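You operate a simulated robot arm through the tools that you are given. There is no shell and no other tool. Be economical: measure what you need, move in short steps, check, and stop when the job is done.

Carry out the task below with a simulated two-armed robot. There is one attempt and no reset: what you move stays moved.

Task
On the top of the test bench, fold the blue cloth in half, so that its two long edges meet.

The check looks at the end state, three seconds after you hand in, the way a careful person would. Anything else that was tipped, shoved, dropped, spilled or broken makes it a failure. Flat cloth is picked up by pressing the open fingertips on it (5 to 10 N) and closing them slowly along it; thin cloth reads only 2 to 8 mm in the jaws.

Robot
Two 7-joint arms with two-finger parallel grippers on one trunk, on a base that drives. Base frame: it is fixed to the floor where the robot stands at the start and does not move with it; the origin is under the middle of the robot, x ahead of it, y to its left, z up. Units: mm, degrees, N and s.
The left shoulder is at the start at [70, 134, 1151], the right one opposite. With the tool pointing down near the work surface each hand reaches from about 100 to 640 mm from the robot's upright axis, wherever it stands, measured 20 degrees to its own side. Places, roughly: top of the test bench [600, 700, 800]. Payload 1.57 kg a hand.
Tool frame (each hand has its own): the origin (TCP) lies between the finger pads and is the grasp point; the fingertips stand 30 mm ahead of it; z points along the fingers, y is the line along which they close. Largest opening 80 mm; finger width 17, thickness 12; the body of the gripper, 40 by 82 mm, starts 80 mm behind the TCP.
Orientation is that of the tool frame in the base frame, as a unit quaternion [x, y, z, w]. With the fingers straight down and closing along the base's y, the tool's x points along the base's -x, its y along +y and its z along -z.

Tools
- The arms move only by the tool nudge_tool. It takes "left_commands", "right_commands" or both (then of equal length, played together; a hand with none holds still); each is a list of rows, each a list of 7 numbers: the turn, a rotation vector about the tool's x, y, z in degrees, then the shift along the tool's x, y, z in mm, then the finger opening in mm, from 0 to 80. In form: [[ax, ay, az, tx, ty, tz, claw], ...]. A call has 1 to 12 rows; each row shifts and turns the commanded pose from where the row before left it, along the tool's axes as they then stand. A row lasts 0.2 s, in which the tool goes at most 50 mm and 8.6 degrees; a call with a longer step from one row to the next is refused whole, and so is a gripper value outside its range. Where a pose cannot be reached the arm comes as near as it can. A force on the tool above 40 N (or 10 N above the force at the start of the call, whichever is more), or a blocked arm, ends the call early, and 0.2 s more pass. Each finger travels about 153 mm/s and halts on what it meets, pressing with about 41 N; the grip force reading is that of the motor and also rises with nothing between the fingers. The clock runs only during rows and for 0.2 s after the last one: add rows that do not move to give the fingers time. It gives the time, the measured TCP pose, the force on the tool (base axes), the opening and the grip force at its end, in the units of the frame above (readings bear some noise), with the torque about the TCP (base axes, N m) and any sound that the robot's microphone picked up, and new pictures: "show" is both (left out), scene, wrist or none (wrist: the cameras of the hands that moved).
- Cameras (640 x 400 px; columns grow to the right, rows downward): "scene" is now at [116.4, -6.1, 1359.1]; the picture's right is [0.05, -1.00, 0.00], its down [-0.82, -0.04, -0.56] and it looks along [0.56, 0.03, -0.83] (base axes); focal length 267 px, centre (320, 200). "left" rides on the left gripper at [72, 7, -122] in its tool frame; the picture's right is [-0.09, 1.00, 0.00], its down [-0.84, -0.08, -0.54] and it looks along [-0.54, -0.05, 0.84] (tool axes); focal length 238 px, centre (320, 200). "right" rides on the right gripper at [72, -7, -122] in its tool frame; the picture's right is [0.09, 1.00, 0.00], its down [-0.84, 0.08, -0.54] and it looks along [-0.54, 0.05, 0.84] (tool axes); focal length 238 px, centre (320, 200). There is no depth. A picture from a camera that has moved, and an enlarged one, comes with that camera's place and axes in the base frame and with its lens. The place of the scene camera against the robot may be out by one fixed shift of up to 18 mm in any direction.
- move_column(by): slides the trunk up (or, below 0, down) by that many mm; the arms and the scene camera ride with it, the base frame stays. It gives what a move gives, with no picture.
- roll_base(legs): drives the robot by 1 to 6 legs, each [ahead, left, turn to the left] in mm, mm and degrees, along the robot's own axes; the way and the turn of a leg run together, so that a leg with both is an arc; at most 1500 mm and 180 degrees a leg. The arms and the cameras ride along, it lands a little off, and it stops where it bumps. It gives what a move gives, and a new picture of the scene camera.
- aim_head(pan, tilt): turns the head with the scene camera to pan (to the left, within 86 degrees either way) and tilt (down, from -29 to 69), counted from straight ahead of the robot. It gives what a move gives, and a new picture of the scene camera.
- close_up(camera, box): a new picture of the part [left, top, right, bottom] of that camera's present view, enlarged. The clock stands still meanwhile.
- sign_off(): hands the job in; it is judged then, once.

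Work in short steps. Places have to be worked out from the pictures, the camera data and where the tool is seen: move nearer, look again, correct. Check each grasp and each placing, and mend what went wrong. You have 120 turns and 260 pictures in all, those below and enlarged ones among them. Open the grippers and draw the arms clear of the work before you hand the job in, unless the task says otherwise; then end with one line.

The tools are called as a command line: name --argument value ..., lists and objects as JSON in quotes. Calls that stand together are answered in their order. nudge_tool: Moves the arms, as the interface text tells. Its arguments: {"type":"object","properties":{"left_commands":{"type":"array","items":{"type":"array","items":{"type":"number"}}},"right_commands":{"type":"array","items":{"type":"array","items":{"type":"number"}}},"show":{"type":"string","enum":["both","scene","wrist","none"]}},"required":[]} The other tools are called the same way: move_column (by) slides the trunk up or down; roll_base (legs) drives the base; aim_head (pan, tilt) turns the head that bears the scene camera; close_up (camera, box) takes an enlarged picture of a part of a camera's view; sign_off () hands the job in.

At the start:

```text
clock: 0.0
left_position: [457.4, 285.8, 993.7]
left_tcp_rot: [0.001, 1.0, 0.0, 0.0]
left_force: [0.0, 0.3, 0.2]
left_moment: [-0.02, -0.02, 0.0]
left_opening: 80.0
left_finger_force: 0.0
right_position: [451.6, -185.6, 1009.2]
right_tcp_rot: [0.0, 1.0, 0.0, 0.0]
right_force: [0.2, -0.5, 0.1]
right_moment: [0.0, 0.0, 0.04]
right_opening: 79.9
right_finger_force: 0.0
trunk travel left (down, up): [-725.0, 215.0]
robot x, y, heading: [2.7, -3.1, -0.1]
head pan, tilt: [3.1, 55.6]
```

scene: 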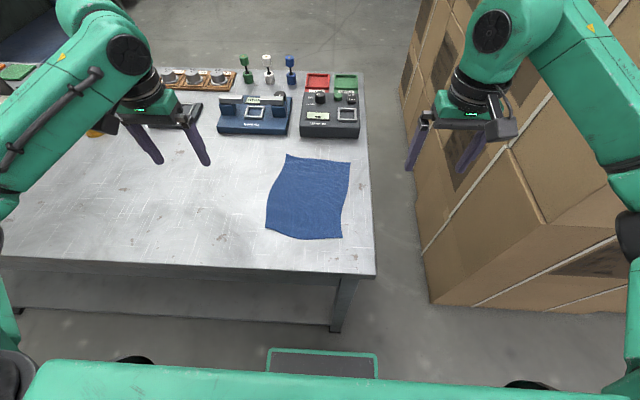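
right: 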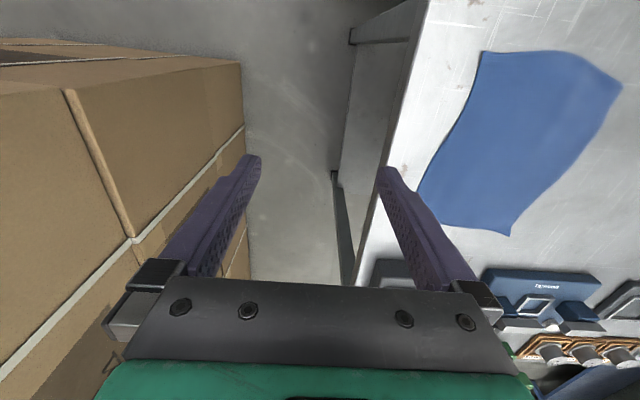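
left: 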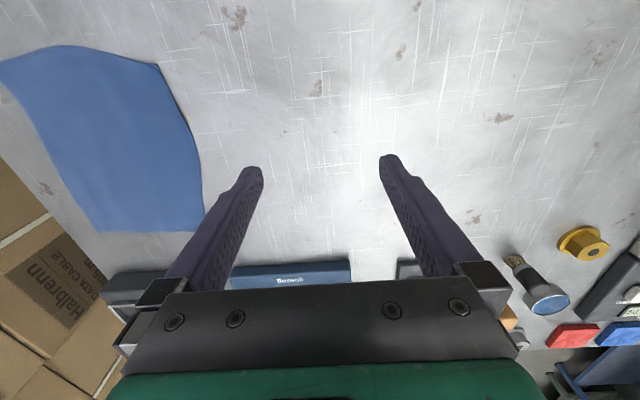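

The cloth is near x 390–645, y −60–135, with its long edges running along x. The far corners are at the edge of reach, so I'll drive forward a little first and look again.

roll_base --legs '[[90, 0, 0]]'

close_up --camera "scene" --box '[220, 120, 420, 320]'

```text
clock: 1.1
left_position: [546.6, 286.4, 993.1]
left_tcp_rot: [0.0, 1.0, 0.0, 0.001]
left_force: [0.4, 0.2, 0.3]
left_moment: [-0.01, -0.05, 0.01]
left_opening: 80.3
left_finger_force: 0.0
right_position: [541.7, -185.3, 1009.5]
right_tcp_rot: [0.0, 1.0, 0.0, 0.001]
right_force: [-0.1, -0.5, 0.4]
right_moment: [0.03, -0.02, -0.01]
right_opening: 79.9
right_finger_force: 0.0
trunk travel left (down, up): [-725.0, 215.0]
robot x, y, heading: [88.8, 1.4, 0.2]
head pan, tilt: [3.1, 55.6]
camera scene: at [205.5, -6.1, 1359.3], right [0.05, -1.0, 0.0], down [-0.82, -0.04, -0.56], along [0.56, 0.03, -0.83], focal length 267 px, centre (320, 200)
```

scene: 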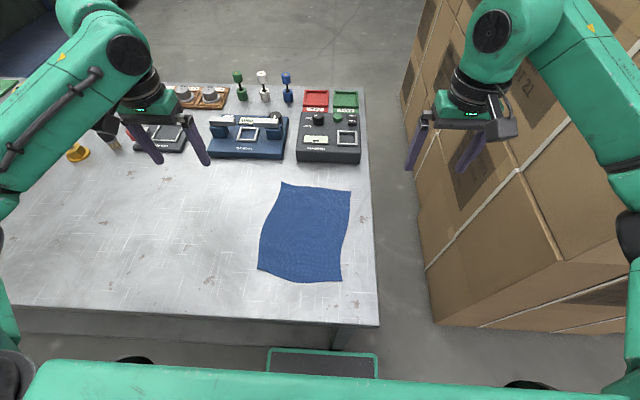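

```text
2.00 times, centred on (320, 220) of scene
camera zoom: at [205.5, -6.1, 1359.3], right [0.05, -1.0, 0.0], down [-0.82, -0.04, -0.56], along [0.56, 0.03, -0.83], focal length 533 px, centre (320, 160)
```

zoom: 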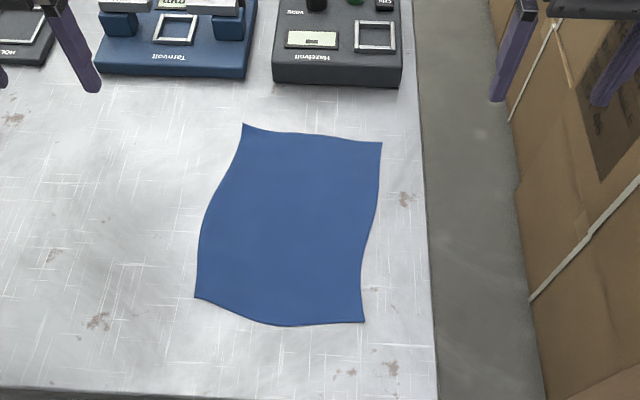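

Corners (at z 800) estimated: far-left (635,118), far-right (613,−64), near-right (381,−42), near-left (398,140). I'll bring the right hand above the far-right corner and look with the wrist camera.

nudge_tool --right_commands '[[0, 0, 0, -18, 40, 20, 60], [0, 0, 0, -18, 40, 20, 60], [0, 0, 0, -18, 40, 20, 60], [0, 0, 0, 0, 10, 20, 40], [0, 0, 0, 0, 0, 20, 40], [0, 0, 0, 0, 0, 0, 40]]'

```text
clock: 2.5
left_position: [547.4, 286.4, 993.0]
left_tcp_rot: [0.0, 1.0, -0.001, 0.0]
left_force: [-0.4, 0.2, 0.6]
left_moment: [0.0, 0.02, -0.01]
left_opening: 79.8
left_finger_force: 0.1
right_position: [596.5, -54.8, 907.7]
right_tcp_rot: [-0.001, 1.0, 0.0, 0.0]
right_force: [-0.4, -0.6, 0.7]
right_moment: [-0.02, 0.04, -0.02]
right_opening: 40.2
right_finger_force: 0.1
trunk travel left (down, up): [-725.0, 215.0]
robot x, y, heading: [90.1, 1.3, -0.2]
head pan, tilt: [3.1, 55.6]
camera scene: at [206.6, -5.7, 1359.1], right [0.05, -1.0, 0.0], down [-0.82, -0.04, -0.56], along [0.56, 0.03, -0.83], focal length 267 px, centre (320, 200)
camera right: at [525.8, -61.4, 1031.2], right [-0.09, 1.0, 0.0], down [0.84, 0.08, 0.54], along [0.54, 0.05, -0.84], focal length 238 px, centre (320, 200)
```

scene: 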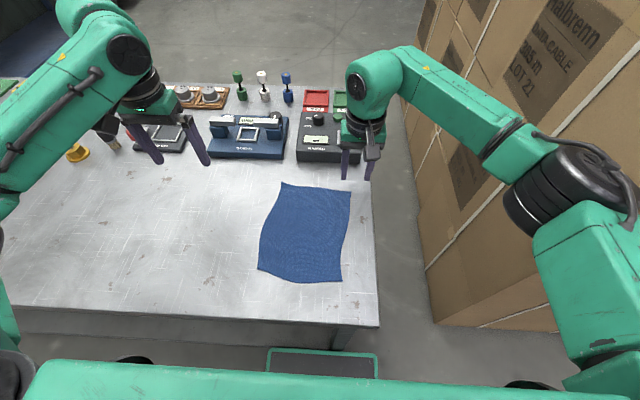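
right: 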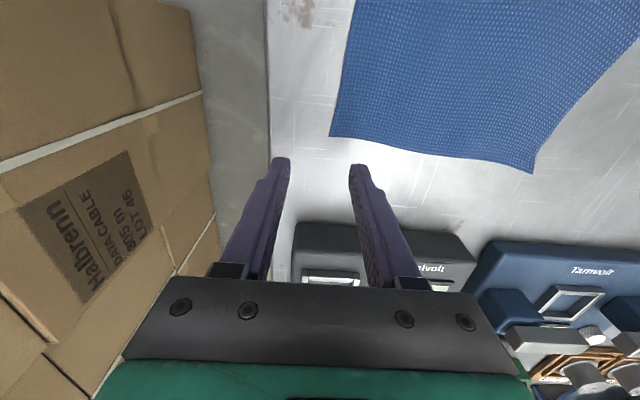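

Comparing the cameras, the table seems to be higher than 800 (about 850–860). I'll probe gently just beyond the cloth corner with the right fingertips.

nudge_tool --right_commands '[[0, 0, 0, 0, 0, 5, 40], [0, 0, 0, 0, 0, 5, 40], [0, 0, 0, 0, 0, 0, 40]]' --show "wrist"

```text
clock: 3.3
left_position: [548.5, 286.6, 993.5]
left_tcp_rot: [0.0, 1.0, 0.0, -0.001]
left_force: [1.2, -0.7, 0.1]
left_moment: [0.01, 0.0, 0.01]
left_opening: 80.2
left_finger_force: 0.2
right_position: [596.5, -54.0, 898.4]
right_tcp_rot: [0.0, 1.0, 0.0, 0.0]
right_force: [-0.3, 0.1, 0.5]
right_moment: [0.0, 0.0, 0.03]
right_opening: 39.9
right_finger_force: 0.1
trunk travel left (down, up): [-725.0, 215.0]
robot x, y, heading: [90.9, -0.1, -0.1]
head pan, tilt: [3.1, 55.6]
camera right: at [525.8, -61.7, 1021.2], right [-0.09, 1.0, 0.0], down [0.84, 0.08, 0.54], along [0.54, 0.05, -0.84], focal length 238 px, centre (320, 200)
```

right: 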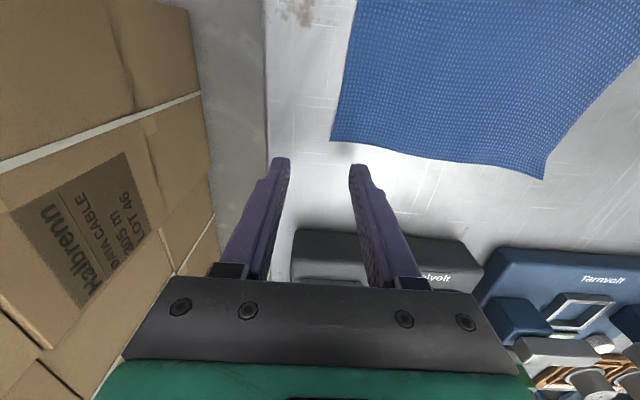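

No contact yet with tips at 868; I'll go further down.

nudge_tool --right_commands '[[0, 0, 0, 0, 0, 4, 40], [0, 0, 0, 0, 0, 4, 40], [0, 0, 0, 0, 0, 4, 40], [0, 0, 0, 0, 0, 0, 40]]' --show "none"

nudge_tool --right_commands '[[0, 0, 0, 0, 0, 4, 40], [0, 0, 0, 0, 0, 2, 40], [0, 0, 0, 0, 0, 0, 40]]' --show "wrist"

```text
clock: 4.3
left_position: [547.2, 287.7, 992.1]
left_tcp_rot: [0.0, 1.0, 0.0, -0.001]
left_force: [-0.8, -0.7, 1.1]
left_moment: [-0.01, 0.0, -0.01]
left_opening: 80.1
left_finger_force: 0.0
right_position: [596.7, -54.5, 885.9]
right_tcp_rot: [0.001, 1.0, 0.0, 0.0]
right_force: [0.0, -0.6, 0.3]
right_moment: [0.0, 0.02, 0.02]
right_opening: 40.0
right_finger_force: 0.1
trunk travel left (down, up): [-725.0, 215.0]
robot x, y, heading: [90.6, 2.1, -0.0]
head pan, tilt: [3.1, 55.6]
```

```text
clock: 5.1
left_position: [546.9, 286.7, 993.0]
left_tcp_rot: [0.001, 1.0, 0.0, -0.001]
left_force: [0.3, -0.5, 0.2]
left_moment: [0.0, -0.01, -0.02]
left_opening: 80.0
left_finger_force: 0.0
right_position: [595.8, -54.9, 880.0]
right_tcp_rot: [0.0, 1.0, 0.0, 0.0]
right_force: [-0.6, -0.5, -0.4]
right_moment: [0.03, -0.02, -0.01]
right_opening: 39.8
right_finger_force: 0.0
trunk travel left (down, up): [-725.0, 215.0]
robot x, y, heading: [90.4, -0.4, 0.0]
head pan, tilt: [3.1, 55.6]
camera right: at [525.7, -61.7, 1003.6], right [-0.09, 1.0, 0.0], down [0.84, 0.08, 0.54], along [0.54, 0.05, -0.84], focal length 238 px, centre (320, 200)
```

right: 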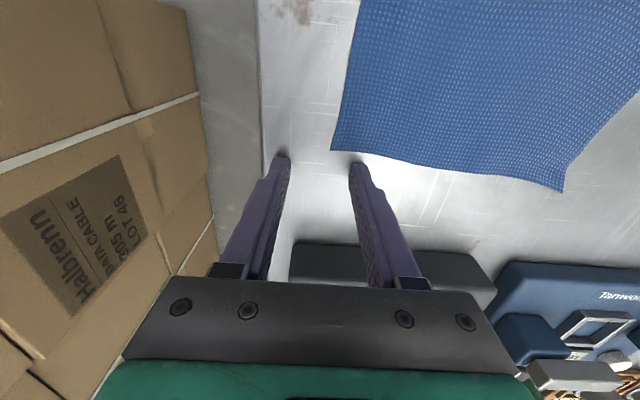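

Still free at tips 850. Continuing the probe in small steps.

nudge_tool --right_commands '[[0, 0, 0, 0, 0, 3, 40], [0, 0, 0, 0, 0, 3, 40], [0, 0, 0, 0, 0, 0, 40]]' --show "none"

nudge_tool --right_commands '[[0, 0, 0, 0, 0, 3, 40], [0, 0, 0, 0, 0, 3, 40], [0, 0, 0, 0, 0, 0, 40]]' --show "wrist"

```text
clock: 6.1
left_position: [545.3, 286.2, 993.7]
left_tcp_rot: [0.0, 1.0, 0.0, 0.002]
left_force: [-0.4, -0.5, 0.4]
left_moment: [0.02, 0.0, 0.02]
left_opening: 79.9
left_finger_force: 0.0
right_position: [596.9, -54.2, 881.1]
right_tcp_rot: [0.0, 1.0, 0.002, 0.005]
right_force: [-5.6, -1.6, 12.2]
right_moment: [-0.4, 0.26, -0.25]
right_opening: 41.6
right_finger_force: 0.9
trunk travel left (down, up): [-725.0, 215.0]
robot x, y, heading: [89.1, -2.1, -0.2]
head pan, tilt: [3.1, 55.6]
stopped in row 3 (right hand): the force on the tool passed its limit at 41 N (the readings are from after the stop); the commanded pose is now the measured one
```

```text
clock: 6.7
left_position: [542.8, 284.9, 995.8]
left_tcp_rot: [0.0, 1.0, 0.0, 0.002]
left_force: [0.0, 0.1, 0.4]
left_moment: [0.03, 0.02, 0.04]
left_opening: 79.8
left_finger_force: 0.0
right_position: [596.6, -53.3, 880.1]
right_tcp_rot: [0.001, 1.0, 0.004, 0.008]
right_force: [-12.7, -3.5, 19.4]
right_moment: [-0.61, 0.56, -0.46]
right_opening: 42.8
right_finger_force: 2.5
trunk travel left (down, up): [-725.0, 215.0]
robot x, y, heading: [90.3, 4.0, 0.1]
head pan, tilt: [3.1, 55.6]
stopped in row 2 (right hand): the force on the tool passed its limit at 43 N (the readings are from after the stop); the commanded pose is now the measured one
camera right: at [523.4, -61.5, 1002.1], right [-0.09, 1.0, 0.01], down [0.83, 0.07, 0.56], along [0.55, 0.06, -0.83], focal length 238 px, centre (320, 200)
```

right: 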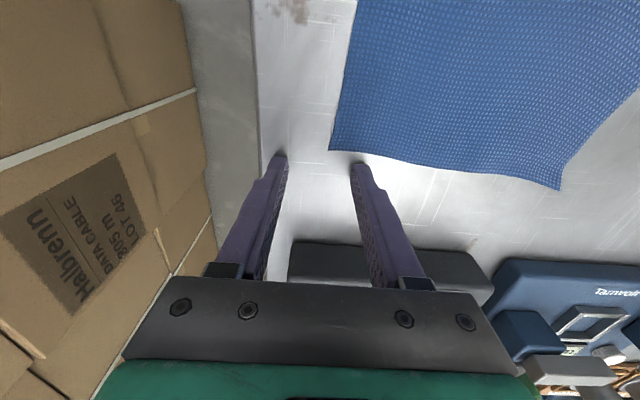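

The table top is at z≈850 (tips touch at TCP 880). I'll raise the right hand and bring the left hand to look at the near-right corner, estimated (372,−29).

nudge_tool --right_commands '[[0, 0, 0, 0, 0, -10, 40], [0, 0, 0, 0, 0, -10, 40], [0, 0, 0, 0, 0, -10, 40], [0, 0, 0, 0, 0, 0, 40], [0, 0, 0, 0, 0, 0, 40], [0, 0, 0, 0, 0, 0, 40], [0, 0, 0, 0, 0, 0, 40], [0, 0, 0, 0, 0, 0, 40]]' --left_commands '[[0, 0, 0, 24, -39, 8, 60], [0, 0, 0, 24, -39, 8, 40], [0, 0, 0, 24, -39, 8, 40], [0, 0, 0, 24, -39, 8, 40], [0, 0, 0, 24, -39, 8, 40], [0, 0, 0, 24, -39, 8, 40], [0, 0, 0, 24, -39, 8, 40], [0, 0, 0, 0, 0, 0, 40]]'

```text
clock: 8.5
left_position: [380.5, 11.5, 937.6]
left_tcp_rot: [0.0, 1.0, -0.001, 0.0]
left_force: [-0.1, -0.1, 0.5]
left_moment: [-0.03, -0.01, -0.06]
left_opening: 40.1
left_finger_force: 0.0
right_position: [600.6, -51.6, 906.8]
right_tcp_rot: [0.0, 1.0, 0.003, 0.006]
right_force: [0.8, 1.2, -0.1]
right_moment: [-0.01, 0.02, 0.0]
right_opening: 40.2
right_finger_force: 0.0
trunk travel left (down, up): [-725.0, 215.0]
robot x, y, heading: [86.5, 0.6, -0.1]
head pan, tilt: [3.1, 55.6]
camera scene: at [206.7, -5.1, 1359.1], right [0.05, -1.0, 0.0], down [-0.82, -0.05, -0.56], along [0.56, 0.03, -0.83], focal length 267 px, centre (320, 200)
camera right: at [527.4, -60.7, 1028.4], right [-0.09, 1.0, 0.01], down [0.83, 0.07, 0.55], along [0.55, 0.05, -0.83], focal length 238 px, centre (320, 200)
camera left: at [308.9, 18.0, 1058.7], right [0.09, 1.0, 0.0], down [0.84, -0.08, 0.54], along [0.54, -0.05, -0.84], focal length 238 px, centre (320, 200)
```

scene: 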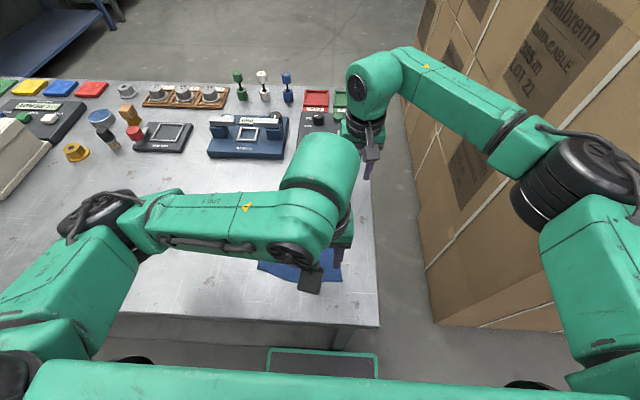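
right: 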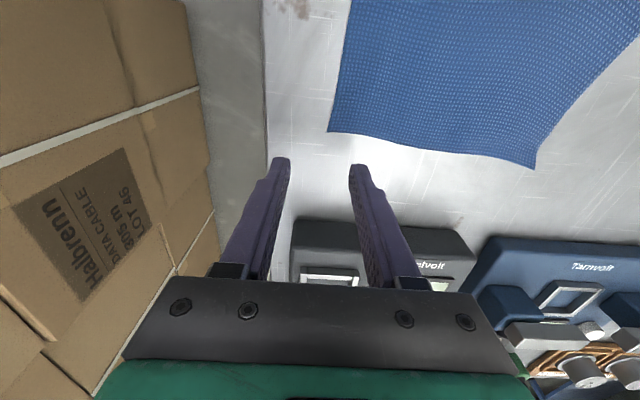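
left: 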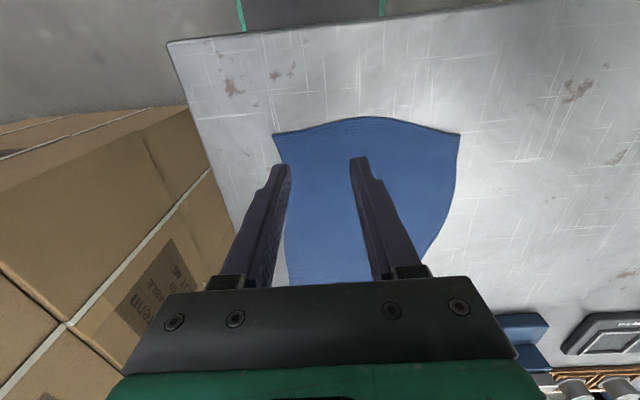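

Near-right corner is at (372,−29), far-right at (583,−49); the left-hand corners are at (383,136) and about (601,121). I'll place both grippers (30 mm open) just inside the two right-hand corners, hovering a few mm above the cloth.

nudge_tool --right_commands '[[0.35, 0.7, 0, 15, 14, 0, 30], [0, 0, 0, 14, 13.6, 6, 30], [0, 0, 0, 0, 0, 8, 30], [0, 0, 0, 0, 0, 8, 30], [0, 0, 0, 0, 0, 0, 30]]' --left_commands '[[0, 0, 0, -3.5, -16.5, 14, 30], [0, 0, 0, 0, 0, 14, 30], [0, 0, 0, 0, 0, 14, 30], [0, 0, 0, 0, 0, 11, 30], [0, 0, 0, 0, 0, 0, 30]]' --show "wrist"

```text
clock: 9.7
left_position: [382.6, -3.8, 882.8]
left_tcp_rot: [-0.001, 1.0, 0.0, 0.0]
left_force: [0.8, 0.0, 0.0]
left_moment: [0.04, 0.01, -0.02]
left_opening: 29.9
left_finger_force: 0.0
right_position: [571.6, -26.3, 883.9]
right_tcp_rot: [0.0, 1.0, 0.001, 0.001]
right_force: [-0.4, -0.2, -0.3]
right_moment: [0.02, 0.05, -0.01]
right_opening: 29.7
right_finger_force: 0.1
trunk travel left (down, up): [-725.0, 215.0]
robot x, y, heading: [89.5, -0.2, -0.0]
head pan, tilt: [3.1, 55.6]
camera right: at [499.6, -33.2, 1007.6], right [-0.09, 1.0, 0.0], down [0.84, 0.08, 0.54], along [0.54, 0.05, -0.84], focal length 238 px, centre (320, 200)
camera left: at [311.1, 2.6, 1005.6], right [0.09, 1.0, 0.0], down [0.84, -0.08, 0.54], along [0.54, -0.05, -0.84], focal length 238 px, centre (320, 200)
```

right: 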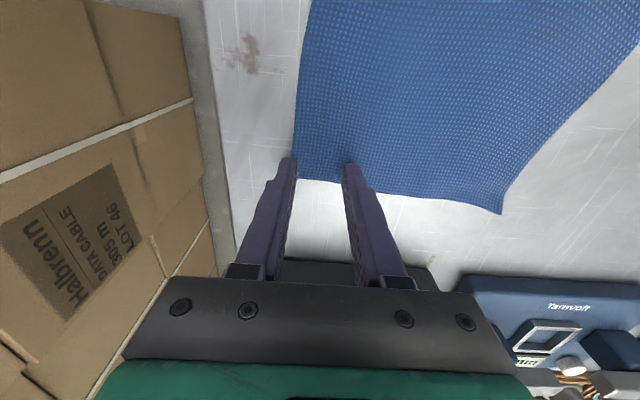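
left: 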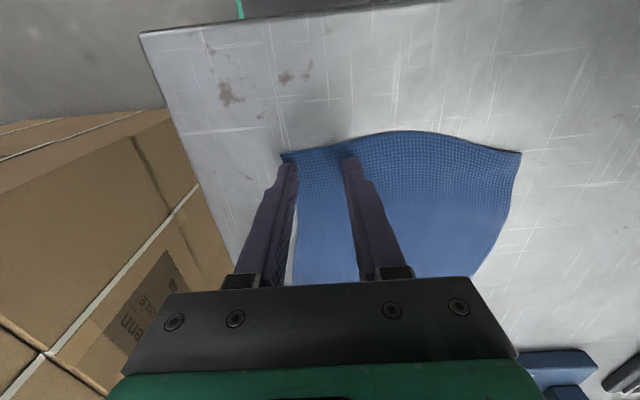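

I'll zoom in on both hands to see how the fingertips sit against the cloth edge.

close_up --camera "right" --box '[250, 120, 390, 210]'

close_up --camera "left" --box '[250, 120, 390, 210]'

```text
4.44 times, centred on (320, 165) of right
camera zoom: at [499.6, -33.2, 1007.6], right [-0.09, 1.0, 0.0], down [0.84, 0.08, 0.54], along [0.54, 0.05, -0.84], focal length 1059 px, centre (320, 356)
```

zoom: 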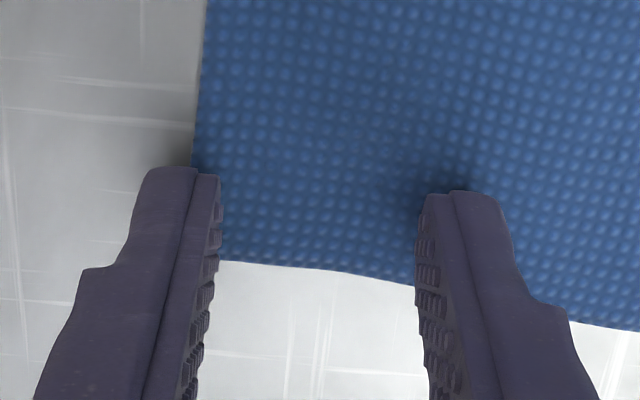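

```text
4.44 times, centred on (320, 165) of left
camera zoom: at [311.1, 2.6, 1005.6], right [0.09, 1.0, 0.0], down [0.84, -0.08, 0.54], along [0.54, -0.05, -0.84], focal length 1059 px, centre (320, 356)
```

zoom: 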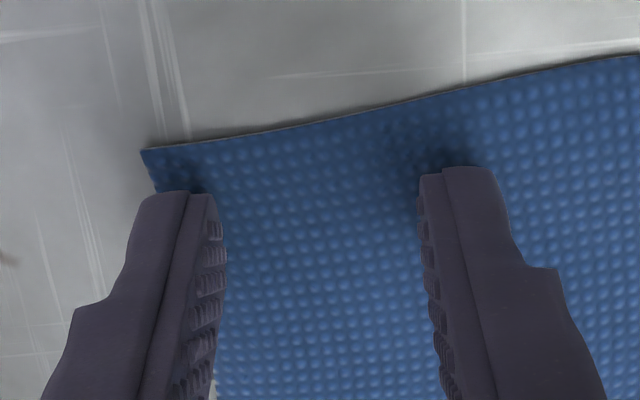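

The outer fingers are half off the cloth; I'll shift both hands about 6 mm further in and go down slightly.

nudge_tool --right_commands '[[0, 0, 0, 4, 7, 0, 30], [0, 0, 0, 0, 0, 1.5, 30], [0, 0, 0, 0, 0, 1, 30], [0, 0, 0, 0, 0, 0, 30]]' --left_commands '[[0, 0, 0, -4, 6, 0, 30], [0, 0, 0, 0, 0, 1, 30], [0, 0, 0, 0, 0, 0.5, 30], [0, 0, 0, 0, 0, 0, 30]]' --show "none"

```text
clock: 10.7
left_position: [386.8, 1.7, 882.9]
left_tcp_rot: [0.0, 1.0, 0.0, 0.0]
left_force: [0.2, 0.3, -0.1]
left_moment: [-0.02, -0.02, 0.03]
left_opening: 30.0
left_finger_force: 0.1
right_position: [568.0, -18.8, 882.7]
right_tcp_rot: [0.0, 1.0, 0.001, 0.001]
right_force: [-0.3, -0.1, 0.1]
right_moment: [0.01, -0.05, 0.0]
right_opening: 29.9
right_finger_force: 0.1
trunk travel left (down, up): [-725.0, 215.0]
robot x, y, heading: [88.4, 2.8, -0.1]
head pan, tilt: [3.1, 55.6]
```

No contact yet; going down another 2 mm on both.

nudge_tool --right_commands '[[0, 0, 0, 0, 0, 1, 30], [0, 0, 0, 0, 0, 1, 30], [0, 0, 0, 0, 0, 0, 30]]' --left_commands '[[0, 0, 0, 0, 0, 1, 30], [0, 0, 0, 0, 0, 1, 30], [0, 0, 0, 0, 0, 0, 30]]' --show "none"

```text
clock: 11.5
left_position: [387.4, 3.3, 882.4]
left_tcp_rot: [0.0, 1.0, -0.001, 0.001]
left_force: [0.2, 0.0, 7.5]
left_moment: [-0.13, -0.03, 0.05]
left_opening: 29.9
left_finger_force: 0.1
right_position: [566.1, -18.9, 882.3]
right_tcp_rot: [0.0, 1.0, 0.001, 0.001]
right_force: [2.3, 0.3, 8.8]
right_moment: [-0.11, -0.05, 0.03]
right_opening: 30.2
right_finger_force: 0.0
trunk travel left (down, up): [-725.0, 215.0]
robot x, y, heading: [92.8, 2.0, -0.3]
head pan, tilt: [3.1, 55.6]
```

Both press at about 8 N, just right. Closing slowly (2 mm per row).

nudge_tool --right_commands '[[0, 0, 0, 0, 0, 0, 27.5], [0, 0, 0, 0, 0, 0, 25], [0, 0, 0, 0, 0, 0, 22.5], [0, 0, 0, 0, 0, 0, 20], [0, 0, 0, 0, 0, 0, 17.5], [0, 0, 0, 0, 0, 0, 15], [0, 0, 0, 0, 0, 0, 12.5], [0, 0, 0, 0, 0, 0, 10], [0, 0, 0, 0, 0, 0, 7.5], [0, 0, 0, 0, 0, 0, 5], [0, 0, 0, 0, 0, 0, 2], [0, 0, 0, 0, 0, 0, 0]]' --left_commands '[[0, 0, 0, 0, 0, 0, 27.5], [0, 0, 0, 0, 0, 0, 25], [0, 0, 0, 0, 0, 0, 22.5], [0, 0, 0, 0, 0, 0, 20], [0, 0, 0, 0, 0, 0, 17.5], [0, 0, 0, 0, 0, 0, 15], [0, 0, 0, 0, 0, 0, 12.5], [0, 0, 0, 0, 0, 0, 10], [0, 0, 0, 0, 0, 0, 7.5], [0, 0, 0, 0, 0, 0, 5], [0, 0, 0, 0, 0, 0, 2], [0, 0, 0, 0, 0, 0, 0]]' --show "wrist"

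```text
clock: 14.1
left_position: [385.0, 2.3, 881.3]
left_tcp_rot: [0.0, 1.0, 0.0, 0.001]
left_force: [1.1, -1.7, 10.3]
left_moment: [-0.06, -0.01, 0.03]
left_opening: 2.4
left_finger_force: 23.7
right_position: [565.8, -20.2, 880.7]
right_tcp_rot: [0.001, 1.0, 0.001, 0.002]
right_force: [-0.8, -1.9, 12.8]
right_moment: [-0.14, 0.02, 0.02]
right_opening: 5.8
right_finger_force: 26.3
trunk travel left (down, up): [-725.0, 215.0]
robot x, y, heading: [87.3, 3.5, -0.2]
head pan, tilt: [3.1, 55.6]
camera right: at [493.9, -26.6, 1004.1], right [-0.09, 1.0, 0.0], down [0.83, 0.08, 0.55], along [0.54, 0.05, -0.84], focal length 238 px, centre (320, 200)
camera left: at [313.3, 8.3, 1003.2], right [0.09, 1.0, 0.0], down [0.84, -0.08, 0.54], along [0.54, -0.05, -0.84], focal length 238 px, centre (320, 200)
```

right: 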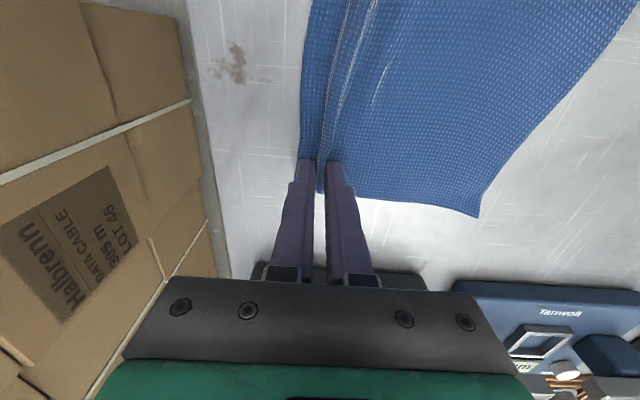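
left: 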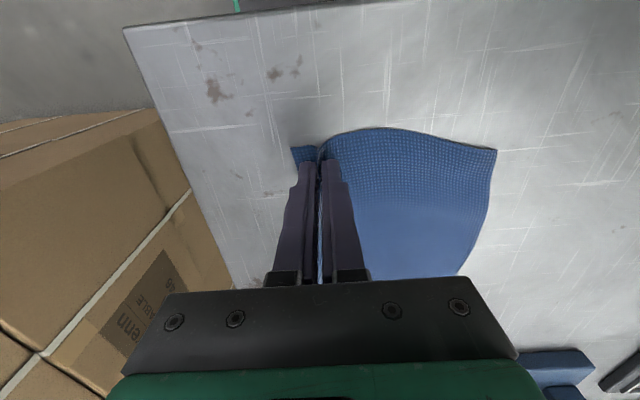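

Both pinches closed on cloth (2.4 and 5.8 mm). I'll lift both hands 40 mm to check that the grips hold.

nudge_tool --right_commands '[[0, 0, 0, 0, 0, -8, 0], [0, 0, 0, 0, -5, -8, 0], [0, 0, 0, 0, 0, -12, 0], [0, 0, 0, 0, 0, -12, 0], [0, 0, 0, 0, 0, 0, 0]]' --left_commands '[[0, 0, 0, 0, 0, -8, 0], [0, 0, 0, 0, -5, -8, 0], [0, 0, 0, 0, 0, -12, 0], [0, 0, 0, 0, 0, -12, 0], [0, 0, 0, 0, 0, 0, 0]]'

```text
clock: 15.3
left_position: [386.8, -4.4, 920.9]
left_tcp_rot: [0.0, 1.0, 0.0, 0.0]
left_force: [1.1, -0.6, -0.1]
left_moment: [0.01, -0.01, -0.02]
left_opening: 2.3
left_finger_force: 23.9
right_position: [568.5, -24.2, 920.7]
right_tcp_rot: [0.0, 1.0, 0.001, 0.001]
right_force: [-2.1, 0.1, 0.6]
right_moment: [0.0, 0.0, 0.04]
right_opening: 6.0
right_finger_force: 25.2
trunk travel left (down, up): [-725.0, 215.0]
robot x, y, heading: [91.7, 0.3, -0.1]
head pan, tilt: [3.1, 55.6]
camera scene: at [206.6, -6.4, 1359.1], right [0.05, -1.0, 0.0], down [-0.82, -0.04, -0.56], along [0.56, 0.03, -0.83], focal length 267 px, centre (320, 200)
camera right: at [496.5, -31.3, 1042.8], right [-0.09, 1.0, 0.0], down [0.84, 0.08, 0.54], along [0.54, 0.05, -0.84], focal length 238 px, centre (320, 200)
camera left: at [315.3, 3.4, 1042.7], right [0.09, 1.0, 0.0], down [0.84, -0.08, 0.54], along [0.54, -0.05, -0.84], focal length 238 px, centre (320, 200)
```

scene: 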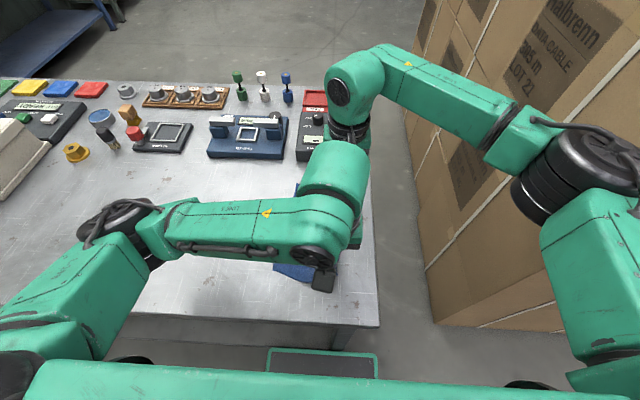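
right: 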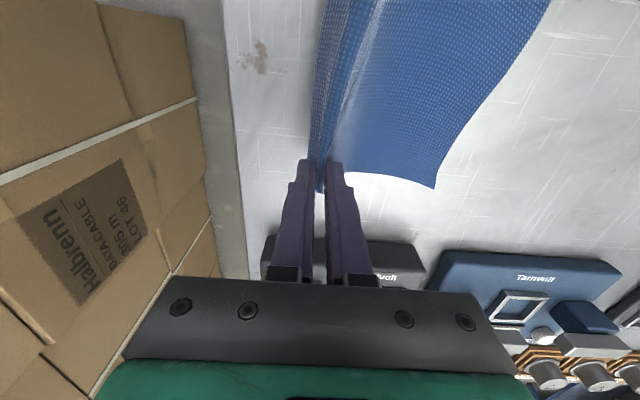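
left: 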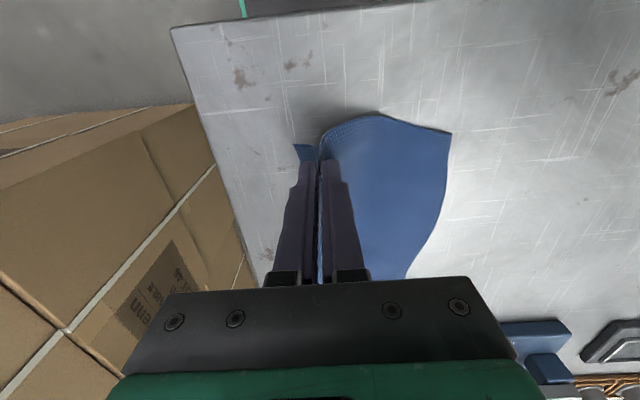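

Both corners are held, and the left edge now lies at about y 106 (near) and 86 (far). I'll swing both hands together in an arc up and to the left, halfway first.

nudge_tool --right_commands '[[0, 0, 0, 0, 9, -5, 0], [0, 0, 0, 0, 9, -5, 0], [0, 0, 0, 0, 9, -2, 0], [0, 0, 0, 0, 9, 0, 0], [0, 0, 0, 0, 9, 3, 0], [0, 0, 0, 0, 9, 4, 0], [0, 0, 0, 0, 0, 0, 0]]' --left_commands '[[0, 0, 0, 0, 9, -5, 0], [0, 0, 0, 0, 9, -5, 0], [0, 0, 0, 0, 9, -2, 0], [0, 0, 0, 0, 9, 0, 0], [0, 0, 0, 0, 9, 3, 0], [0, 0, 0, 0, 9, 4, 0], [0, 0, 0, 0, 0, 0, 0]]'

```text
clock: 16.9
left_position: [388.3, 52.0, 925.3]
left_tcp_rot: [-0.002, 1.0, 0.001, -0.002]
left_force: [-0.1, 0.5, -0.5]
left_moment: [0.03, 0.0, -0.01]
left_opening: 2.4
left_finger_force: 23.7
right_position: [566.7, 29.4, 923.4]
right_tcp_rot: [0.001, 1.0, 0.0, 0.001]
right_force: [-0.6, 0.9, -0.5]
right_moment: [0.0, 0.03, -0.04]
right_opening: 6.0
right_finger_force: 26.3
trunk travel left (down, up): [-725.0, 215.0]
robot x, y, heading: [89.8, -0.2, -0.1]
head pan, tilt: [3.1, 55.6]
camera scene: at [206.7, -6.7, 1359.1], right [0.05, -1.0, 0.0], down [-0.82, -0.04, -0.56], along [0.56, 0.03, -0.83], focal length 267 px, centre (320, 200)
camera right: at [496.1, 22.3, 1047.6], right [-0.09, 1.0, 0.0], down [0.84, 0.08, 0.54], along [0.54, 0.05, -0.84], focal length 238 px, centre (320, 200)
camera left: at [316.7, 57.3, 1047.9], right [0.09, 1.0, 0.0], down [0.84, -0.07, 0.54], along [0.54, -0.05, -0.84], focal length 238 px, centre (320, 200)
```

scene: 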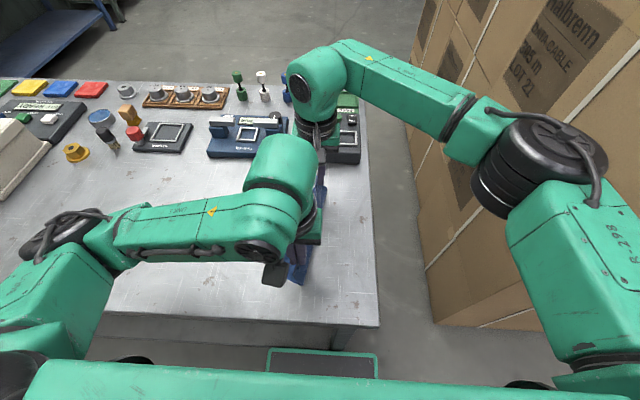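
right: 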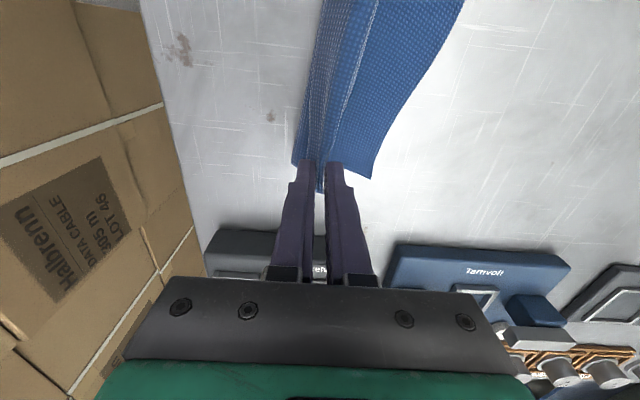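
left: 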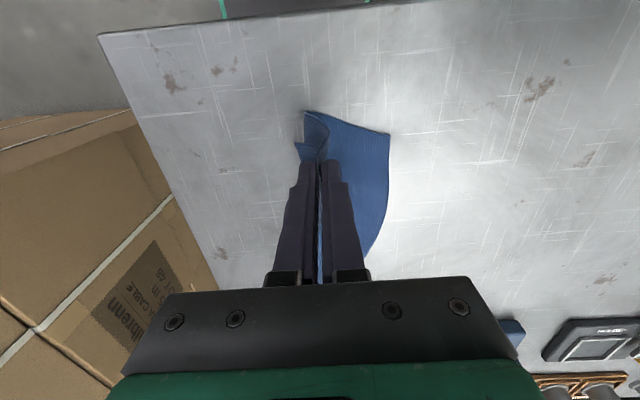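

The cloth hangs between the hands and folds properly; left edge at y≈109 near, 80 far. I'll bring both hands down, just short of the left edge so the pinched ridge can open out to it.

nudge_tool --right_commands '[[0, 0, 0, 0, 6, 7, 0], [0, 0, 0, 0, 6, 7, 0], [0, 0, 0, 0, 5, 8, 0], [0, 0, 0, 0, 4, 8, 0], [0, 0, 0, 0, 2, 6, 0], [0, 0, 0, 0, 0, 0, 0]]' --left_commands '[[0, 0, 0, 0, 7, 8, 0], [0, 0, 0, 0, 7, 8, 0], [0, 0, 0, 0, 5, 8, 0], [0, 0, 0, 0, 4, 8, 0], [0, 0, 0, 0, 2, 6, 0], [0, 0, 0, 0, 0, 0, 0]]' --show "wrist"

```text
clock: 18.3
left_position: [391.2, 66.9, 904.2]
left_tcp_rot: [0.0, 1.0, 0.0, 0.0]
left_force: [0.4, 1.0, 0.2]
left_moment: [-0.04, -0.02, 0.01]
left_opening: 2.6
left_finger_force: 23.7
left hand out of reach, approached as far as the arm can: row 1, 2, 3
right_position: [567.0, 52.8, 888.0]
right_tcp_rot: [0.002, 1.0, 0.001, 0.001]
right_force: [0.2, -1.0, 0.4]
right_moment: [0.01, -0.01, -0.01]
right_opening: 5.9
right_finger_force: 26.1
trunk travel left (down, up): [-725.0, 215.0]
robot x, y, heading: [86.6, 0.6, -0.2]
head pan, tilt: [3.1, 55.6]
camera right: at [496.2, 45.9, 1011.6], right [-0.09, 1.0, 0.0], down [0.84, 0.08, 0.54], along [0.54, 0.05, -0.84], focal length 238 px, centre (320, 200)
camera left: at [320.2, 72.0, 1025.4], right [0.09, 1.0, 0.0], down [0.84, -0.08, 0.54], along [0.54, -0.05, -0.84], focal length 238 px, centre (320, 200)
```

right: 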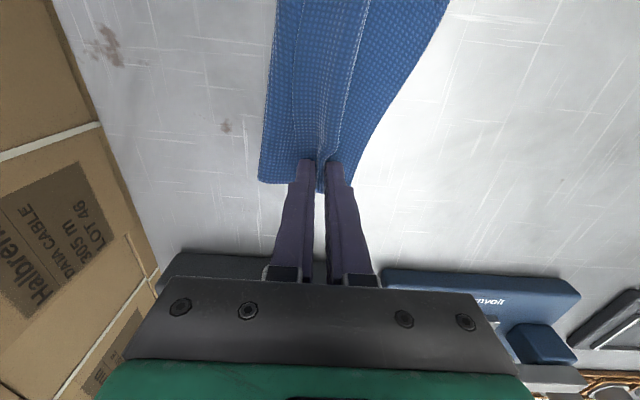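
left: 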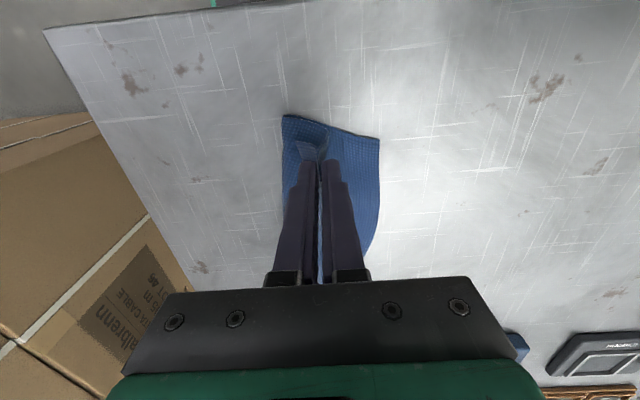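

The left arm hit a reach limit and stopped at z 904; I'll try a small further move down for it.

nudge_tool --left_commands '[[0, 0, 0, 0, 2, 4, 0], [0, 0, 0, 0, 2, 4, 0], [0, 0, 0, 0, 2, 4, 0], [0, 0, 0, 0, 0, 0, 0]]' --show "wrist"

```text
clock: 19.3
left_position: [392.6, 72.9, 891.8]
left_tcp_rot: [0.0, 1.0, -0.001, -0.001]
left_force: [-0.1, 0.3, 0.2]
left_moment: [-0.05, -0.03, -0.01]
left_opening: 2.5
left_finger_force: 23.9
right_position: [567.2, 53.4, 888.8]
right_tcp_rot: [0.0, 1.0, 0.001, 0.001]
right_force: [0.0, 0.2, 0.1]
right_moment: [-0.01, 0.04, -0.03]
right_opening: 6.0
right_finger_force: 25.7
trunk travel left (down, up): [-725.0, 215.0]
robot x, y, heading: [90.6, 2.8, 0.3]
head pan, tilt: [3.1, 55.6]
camera left: at [320.0, 77.8, 1013.7], right [0.09, 1.0, 0.0], down [0.84, -0.08, 0.54], along [0.54, -0.05, -0.84], focal length 238 px, centre (320, 200)
```

left: 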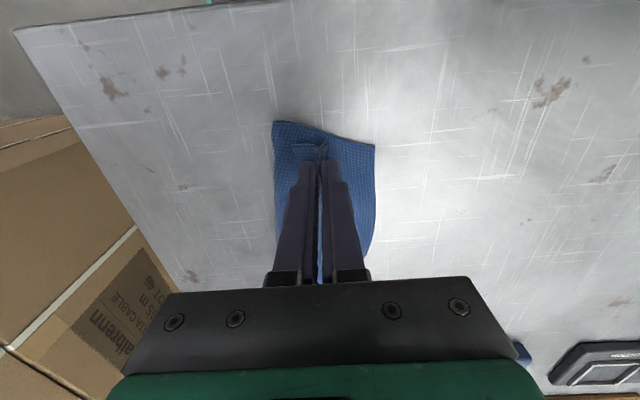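

That worked. Lowering both the last few millimetres so the tips nearly touch.

nudge_tool --left_commands '[[0, 0, 0, 0, 0, 3, 0], [0, 0, 0, 0, 0, 3, 0], [0, 0, 0, 0, 0, 0, 0]]' --right_commands '[[0, 0, 0, 0, 0, 2, 0], [0, 0, 0, 0, 0, 1, 0], [0, 0, 0, 0, 0, 0, 0]]' --show "wrist"

```text
clock: 20.1
left_position: [390.8, 71.0, 886.2]
left_tcp_rot: [0.0, 1.0, -0.001, 0.0]
left_force: [0.0, -0.1, 0.1]
left_moment: [-0.03, -0.08, -0.04]
left_opening: 2.6
left_finger_force: 24.4
right_position: [566.4, 53.2, 886.8]
right_tcp_rot: [0.0, 1.0, 0.001, 0.001]
right_force: [-1.0, 0.6, -0.2]
right_moment: [0.0, 0.03, 0.01]
right_opening: 6.1
right_finger_force: 26.5
trunk travel left (down, up): [-725.0, 215.0]
robot x, y, heading: [88.3, -2.2, 0.0]
head pan, tilt: [3.1, 55.6]
camera right: at [496.0, 45.9, 1008.9], right [-0.09, 1.0, 0.0], down [0.84, 0.08, 0.54], along [0.54, 0.05, -0.84], focal length 238 px, centre (320, 200)
camera left: at [320.1, 78.0, 1008.0], right [0.09, 1.0, 0.0], down [0.84, -0.08, 0.54], along [0.54, -0.05, -0.84], focal length 238 px, centre (320, 200)
```

right: 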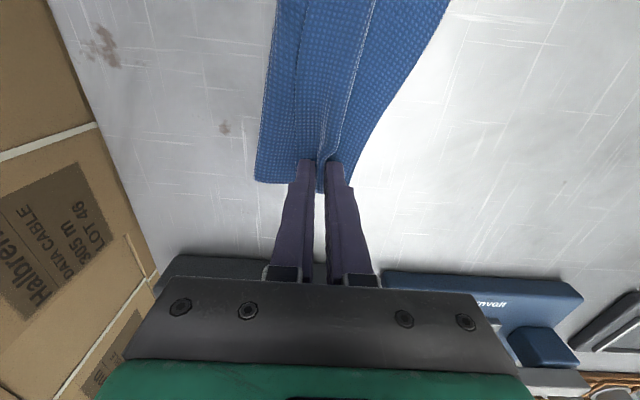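
left: 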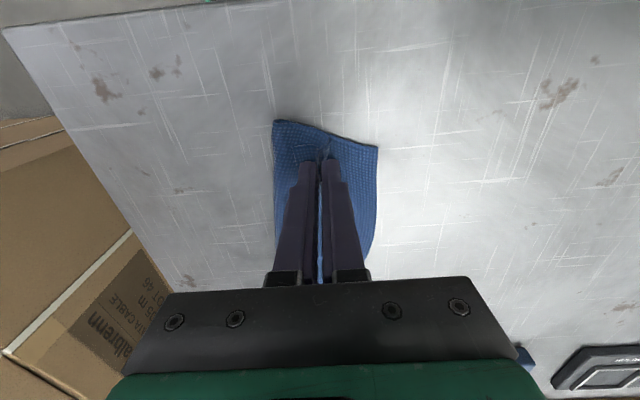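

Now I'll open both hands slowly, then rise a little to see how the edge settles.

nudge_tool --left_commands '[[0, 0, 0, 0, 0, 0, 8], [0, 0, 0, 0, 0, 0, 16], [0, 0, 0, 0, 0, 0, 24], [0, 0, 0, 0, 0, 0, 30], [0, 0, 0, 0, 0, 0, 30], [0, 0, 0, 0, 0, -12, 30], [0, 0, 0, 0, 0, -20, 30], [0, 0, 0, 0, 0, -20, 30], [0, 0, 0, 0, 0, 0, 30]]' --right_commands '[[0, 0, 0, 0, 0, 0, 8], [0, 0, 0, 0, 0, 0, 16], [0, 0, 0, 0, 0, 0, 24], [0, 0, 0, 0, 0, 0, 30], [0, 0, 0, 0, 0, 0, 30], [0, 0, 0, 0, 0, -12, 30], [0, 0, 0, 0, 0, -20, 30], [0, 0, 0, 0, 0, -20, 30], [0, 0, 0, 0, 0, 0, 30]]' --show "wrist"

```text
clock: 22.1
left_position: [393.1, 63.1, 905.7]
left_tcp_rot: [0.0, 1.0, 0.0, 0.0]
left_force: [-0.6, 0.0, 0.5]
left_moment: [-0.03, 0.02, 0.0]
left_opening: 30.2
left_finger_force: 0.1
left hand out of reach, approached as far as the arm can: row 6, 7, 8
right_position: [567.1, 52.2, 937.9]
right_tcp_rot: [0.0, 1.0, 0.001, 0.001]
right_force: [0.0, -0.1, -0.8]
right_moment: [-0.02, 0.0, 0.02]
right_opening: 29.8
right_finger_force: 0.0
trunk travel left (down, up): [-725.0, 215.0]
robot x, y, heading: [89.7, -1.0, 0.2]
head pan, tilt: [3.1, 55.6]
camera right: at [496.4, 45.4, 1061.4], right [-0.09, 1.0, 0.0], down [0.84, 0.08, 0.54], along [0.54, 0.05, -0.84], focal length 238 px, centre (320, 200)
camera left: at [320.5, 69.5, 1028.2], right [0.09, 1.0, 0.0], down [0.84, -0.08, 0.54], along [0.54, -0.05, -0.84], focal length 238 px, centre (320, 200)
```

right: 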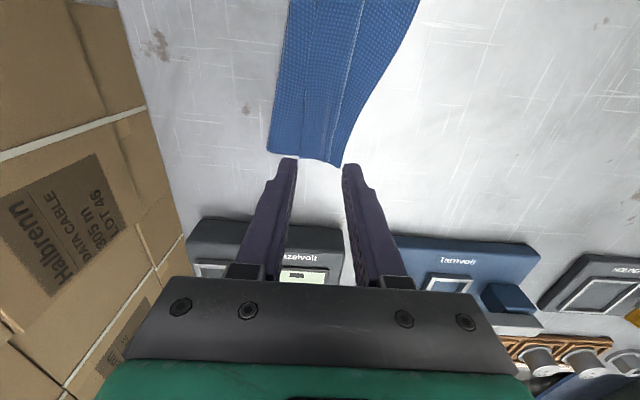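
left: 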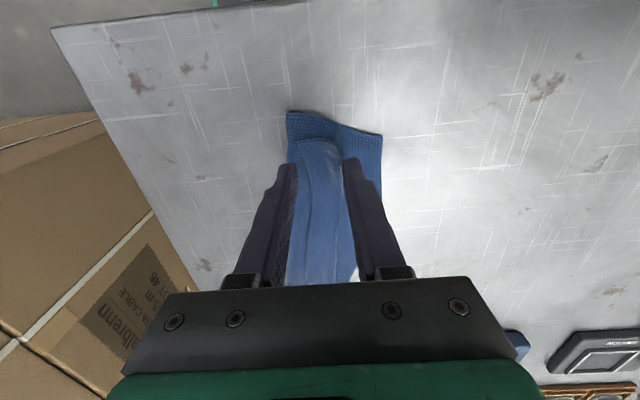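

The cloth stays folded and the ridges opened. I'll move the left hand up and to the left, and the right hand back, to get a clear look.

nudge_tool --left_commands '[[0, 0, 0, 0, 0, -10, 30], [0, 0, 0, 0, 0, -15, 30], [0, 0, 0, -10, 20, -20, 30], [0, 0, 0, -10, 40, -10, 30], [0, 0, 0, -10, 45, -5, 30], [0, 0, 0, 0, 45, 0, 30], [0, 0, 0, 0, 45, 0, 30], [0, 0, 0, 0, 0, 0, 30]]' --right_commands '[[0, 0, 0, 0, 0, -5, 30], [0, 0, 0, 0, -30, -5, 30], [0, 0, 0, 0, -40, -5, 30], [0, 0, 0, 0, -40, 0, 30], [0, 0, 0, 0, -40, 0, 30], [0, 0, 0, 0, -40, 0, 30], [0, 0, 0, 0, 0, 0, 30], [0, 0, 0, 0, 0, 0, 30]]'

```text
clock: 23.9
left_position: [436.9, 281.0, 950.8]
left_tcp_rot: [0.001, 1.0, 0.0, 0.001]
left_force: [0.6, -0.5, -0.1]
left_moment: [-0.01, 0.0, 0.01]
left_opening: 30.0
left_finger_force: 0.1
left hand out of reach, approached as far as the arm can: row 2, 3
right_position: [567.6, -139.0, 951.6]
right_tcp_rot: [0.0, 1.0, 0.001, 0.001]
right_force: [-0.1, -0.4, 0.1]
right_moment: [0.0, 0.02, -0.02]
right_opening: 30.2
right_finger_force: 0.0
trunk travel left (down, up): [-725.0, 215.0]
robot x, y, heading: [90.3, -1.3, -0.1]
head pan, tilt: [3.1, 55.6]
camera scene: at [207.4, -7.2, 1359.1], right [0.05, -1.0, 0.0], down [-0.82, -0.04, -0.56], along [0.56, 0.03, -0.83], focal length 267 px, centre (320, 200)
camera right: at [496.8, -145.1, 1074.8], right [-0.09, 1.0, 0.0], down [0.84, 0.08, 0.54], along [0.54, 0.05, -0.84], focal length 238 px, centre (320, 200)
camera left: at [365.6, 287.9, 1074.0], right [0.09, 1.0, 0.0], down [0.84, -0.08, 0.54], along [0.54, -0.05, -0.84], focal length 238 px, centre (320, 200)
```

scene: 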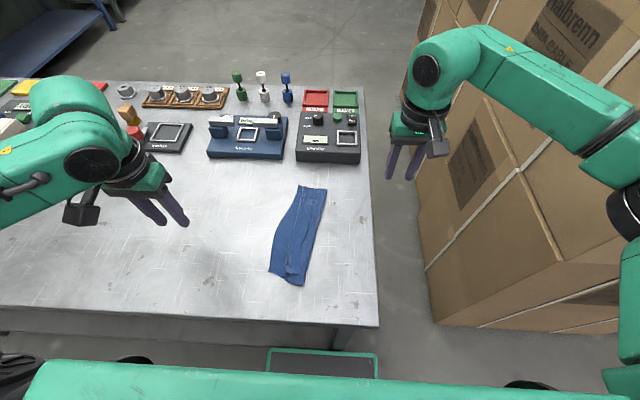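
right: 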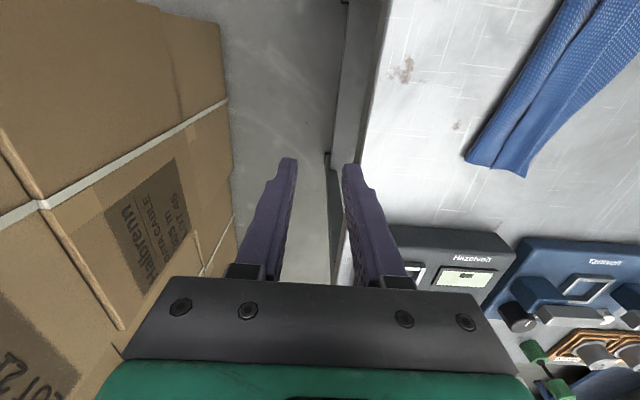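
left: 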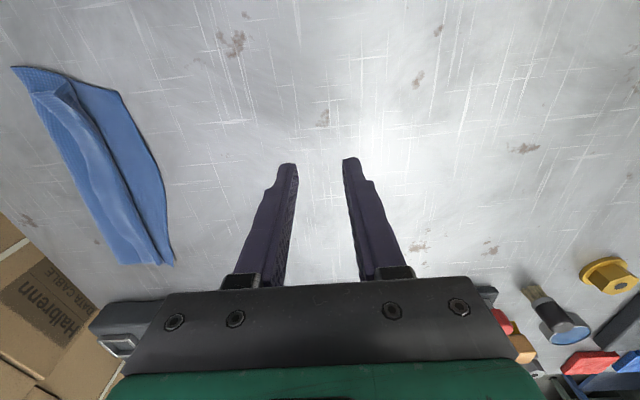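

close_up --camera "scene" --box '[230, 170, 370, 300]'

close_up --camera "left" --box '[0, 50, 200, 280]'

```text
3.08 times, centred on (300, 235) of scene
camera zoom: at [207.4, -7.2, 1359.1], right [0.05, -1.0, 0.0], down [-0.82, -0.04, -0.56], along [0.56, 0.03, -0.83], focal length 820 px, centre (382, 92)
```

zoom: 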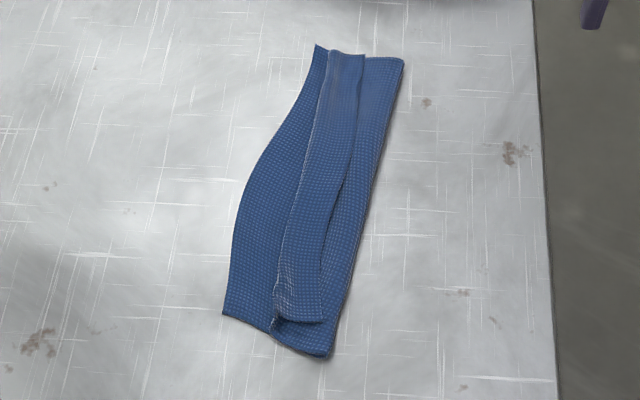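

```text
1.74 times, centred on (100, 165) of left
camera zoom: at [365.6, 287.9, 1074.0], right [0.09, 1.0, 0.0], down [0.84, -0.08, 0.54], along [0.54, -0.05, -0.84], focal length 414 px, centre (703, 261)
```

zoom: 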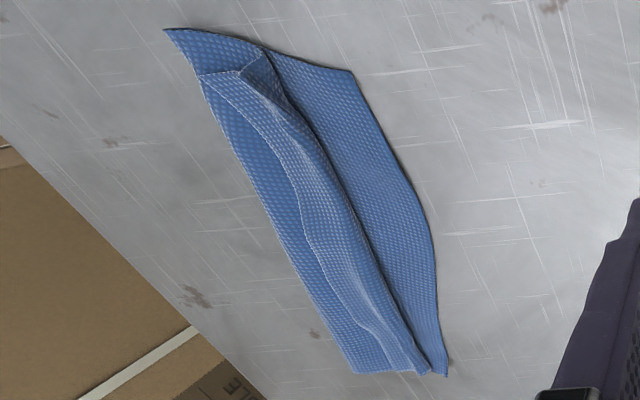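

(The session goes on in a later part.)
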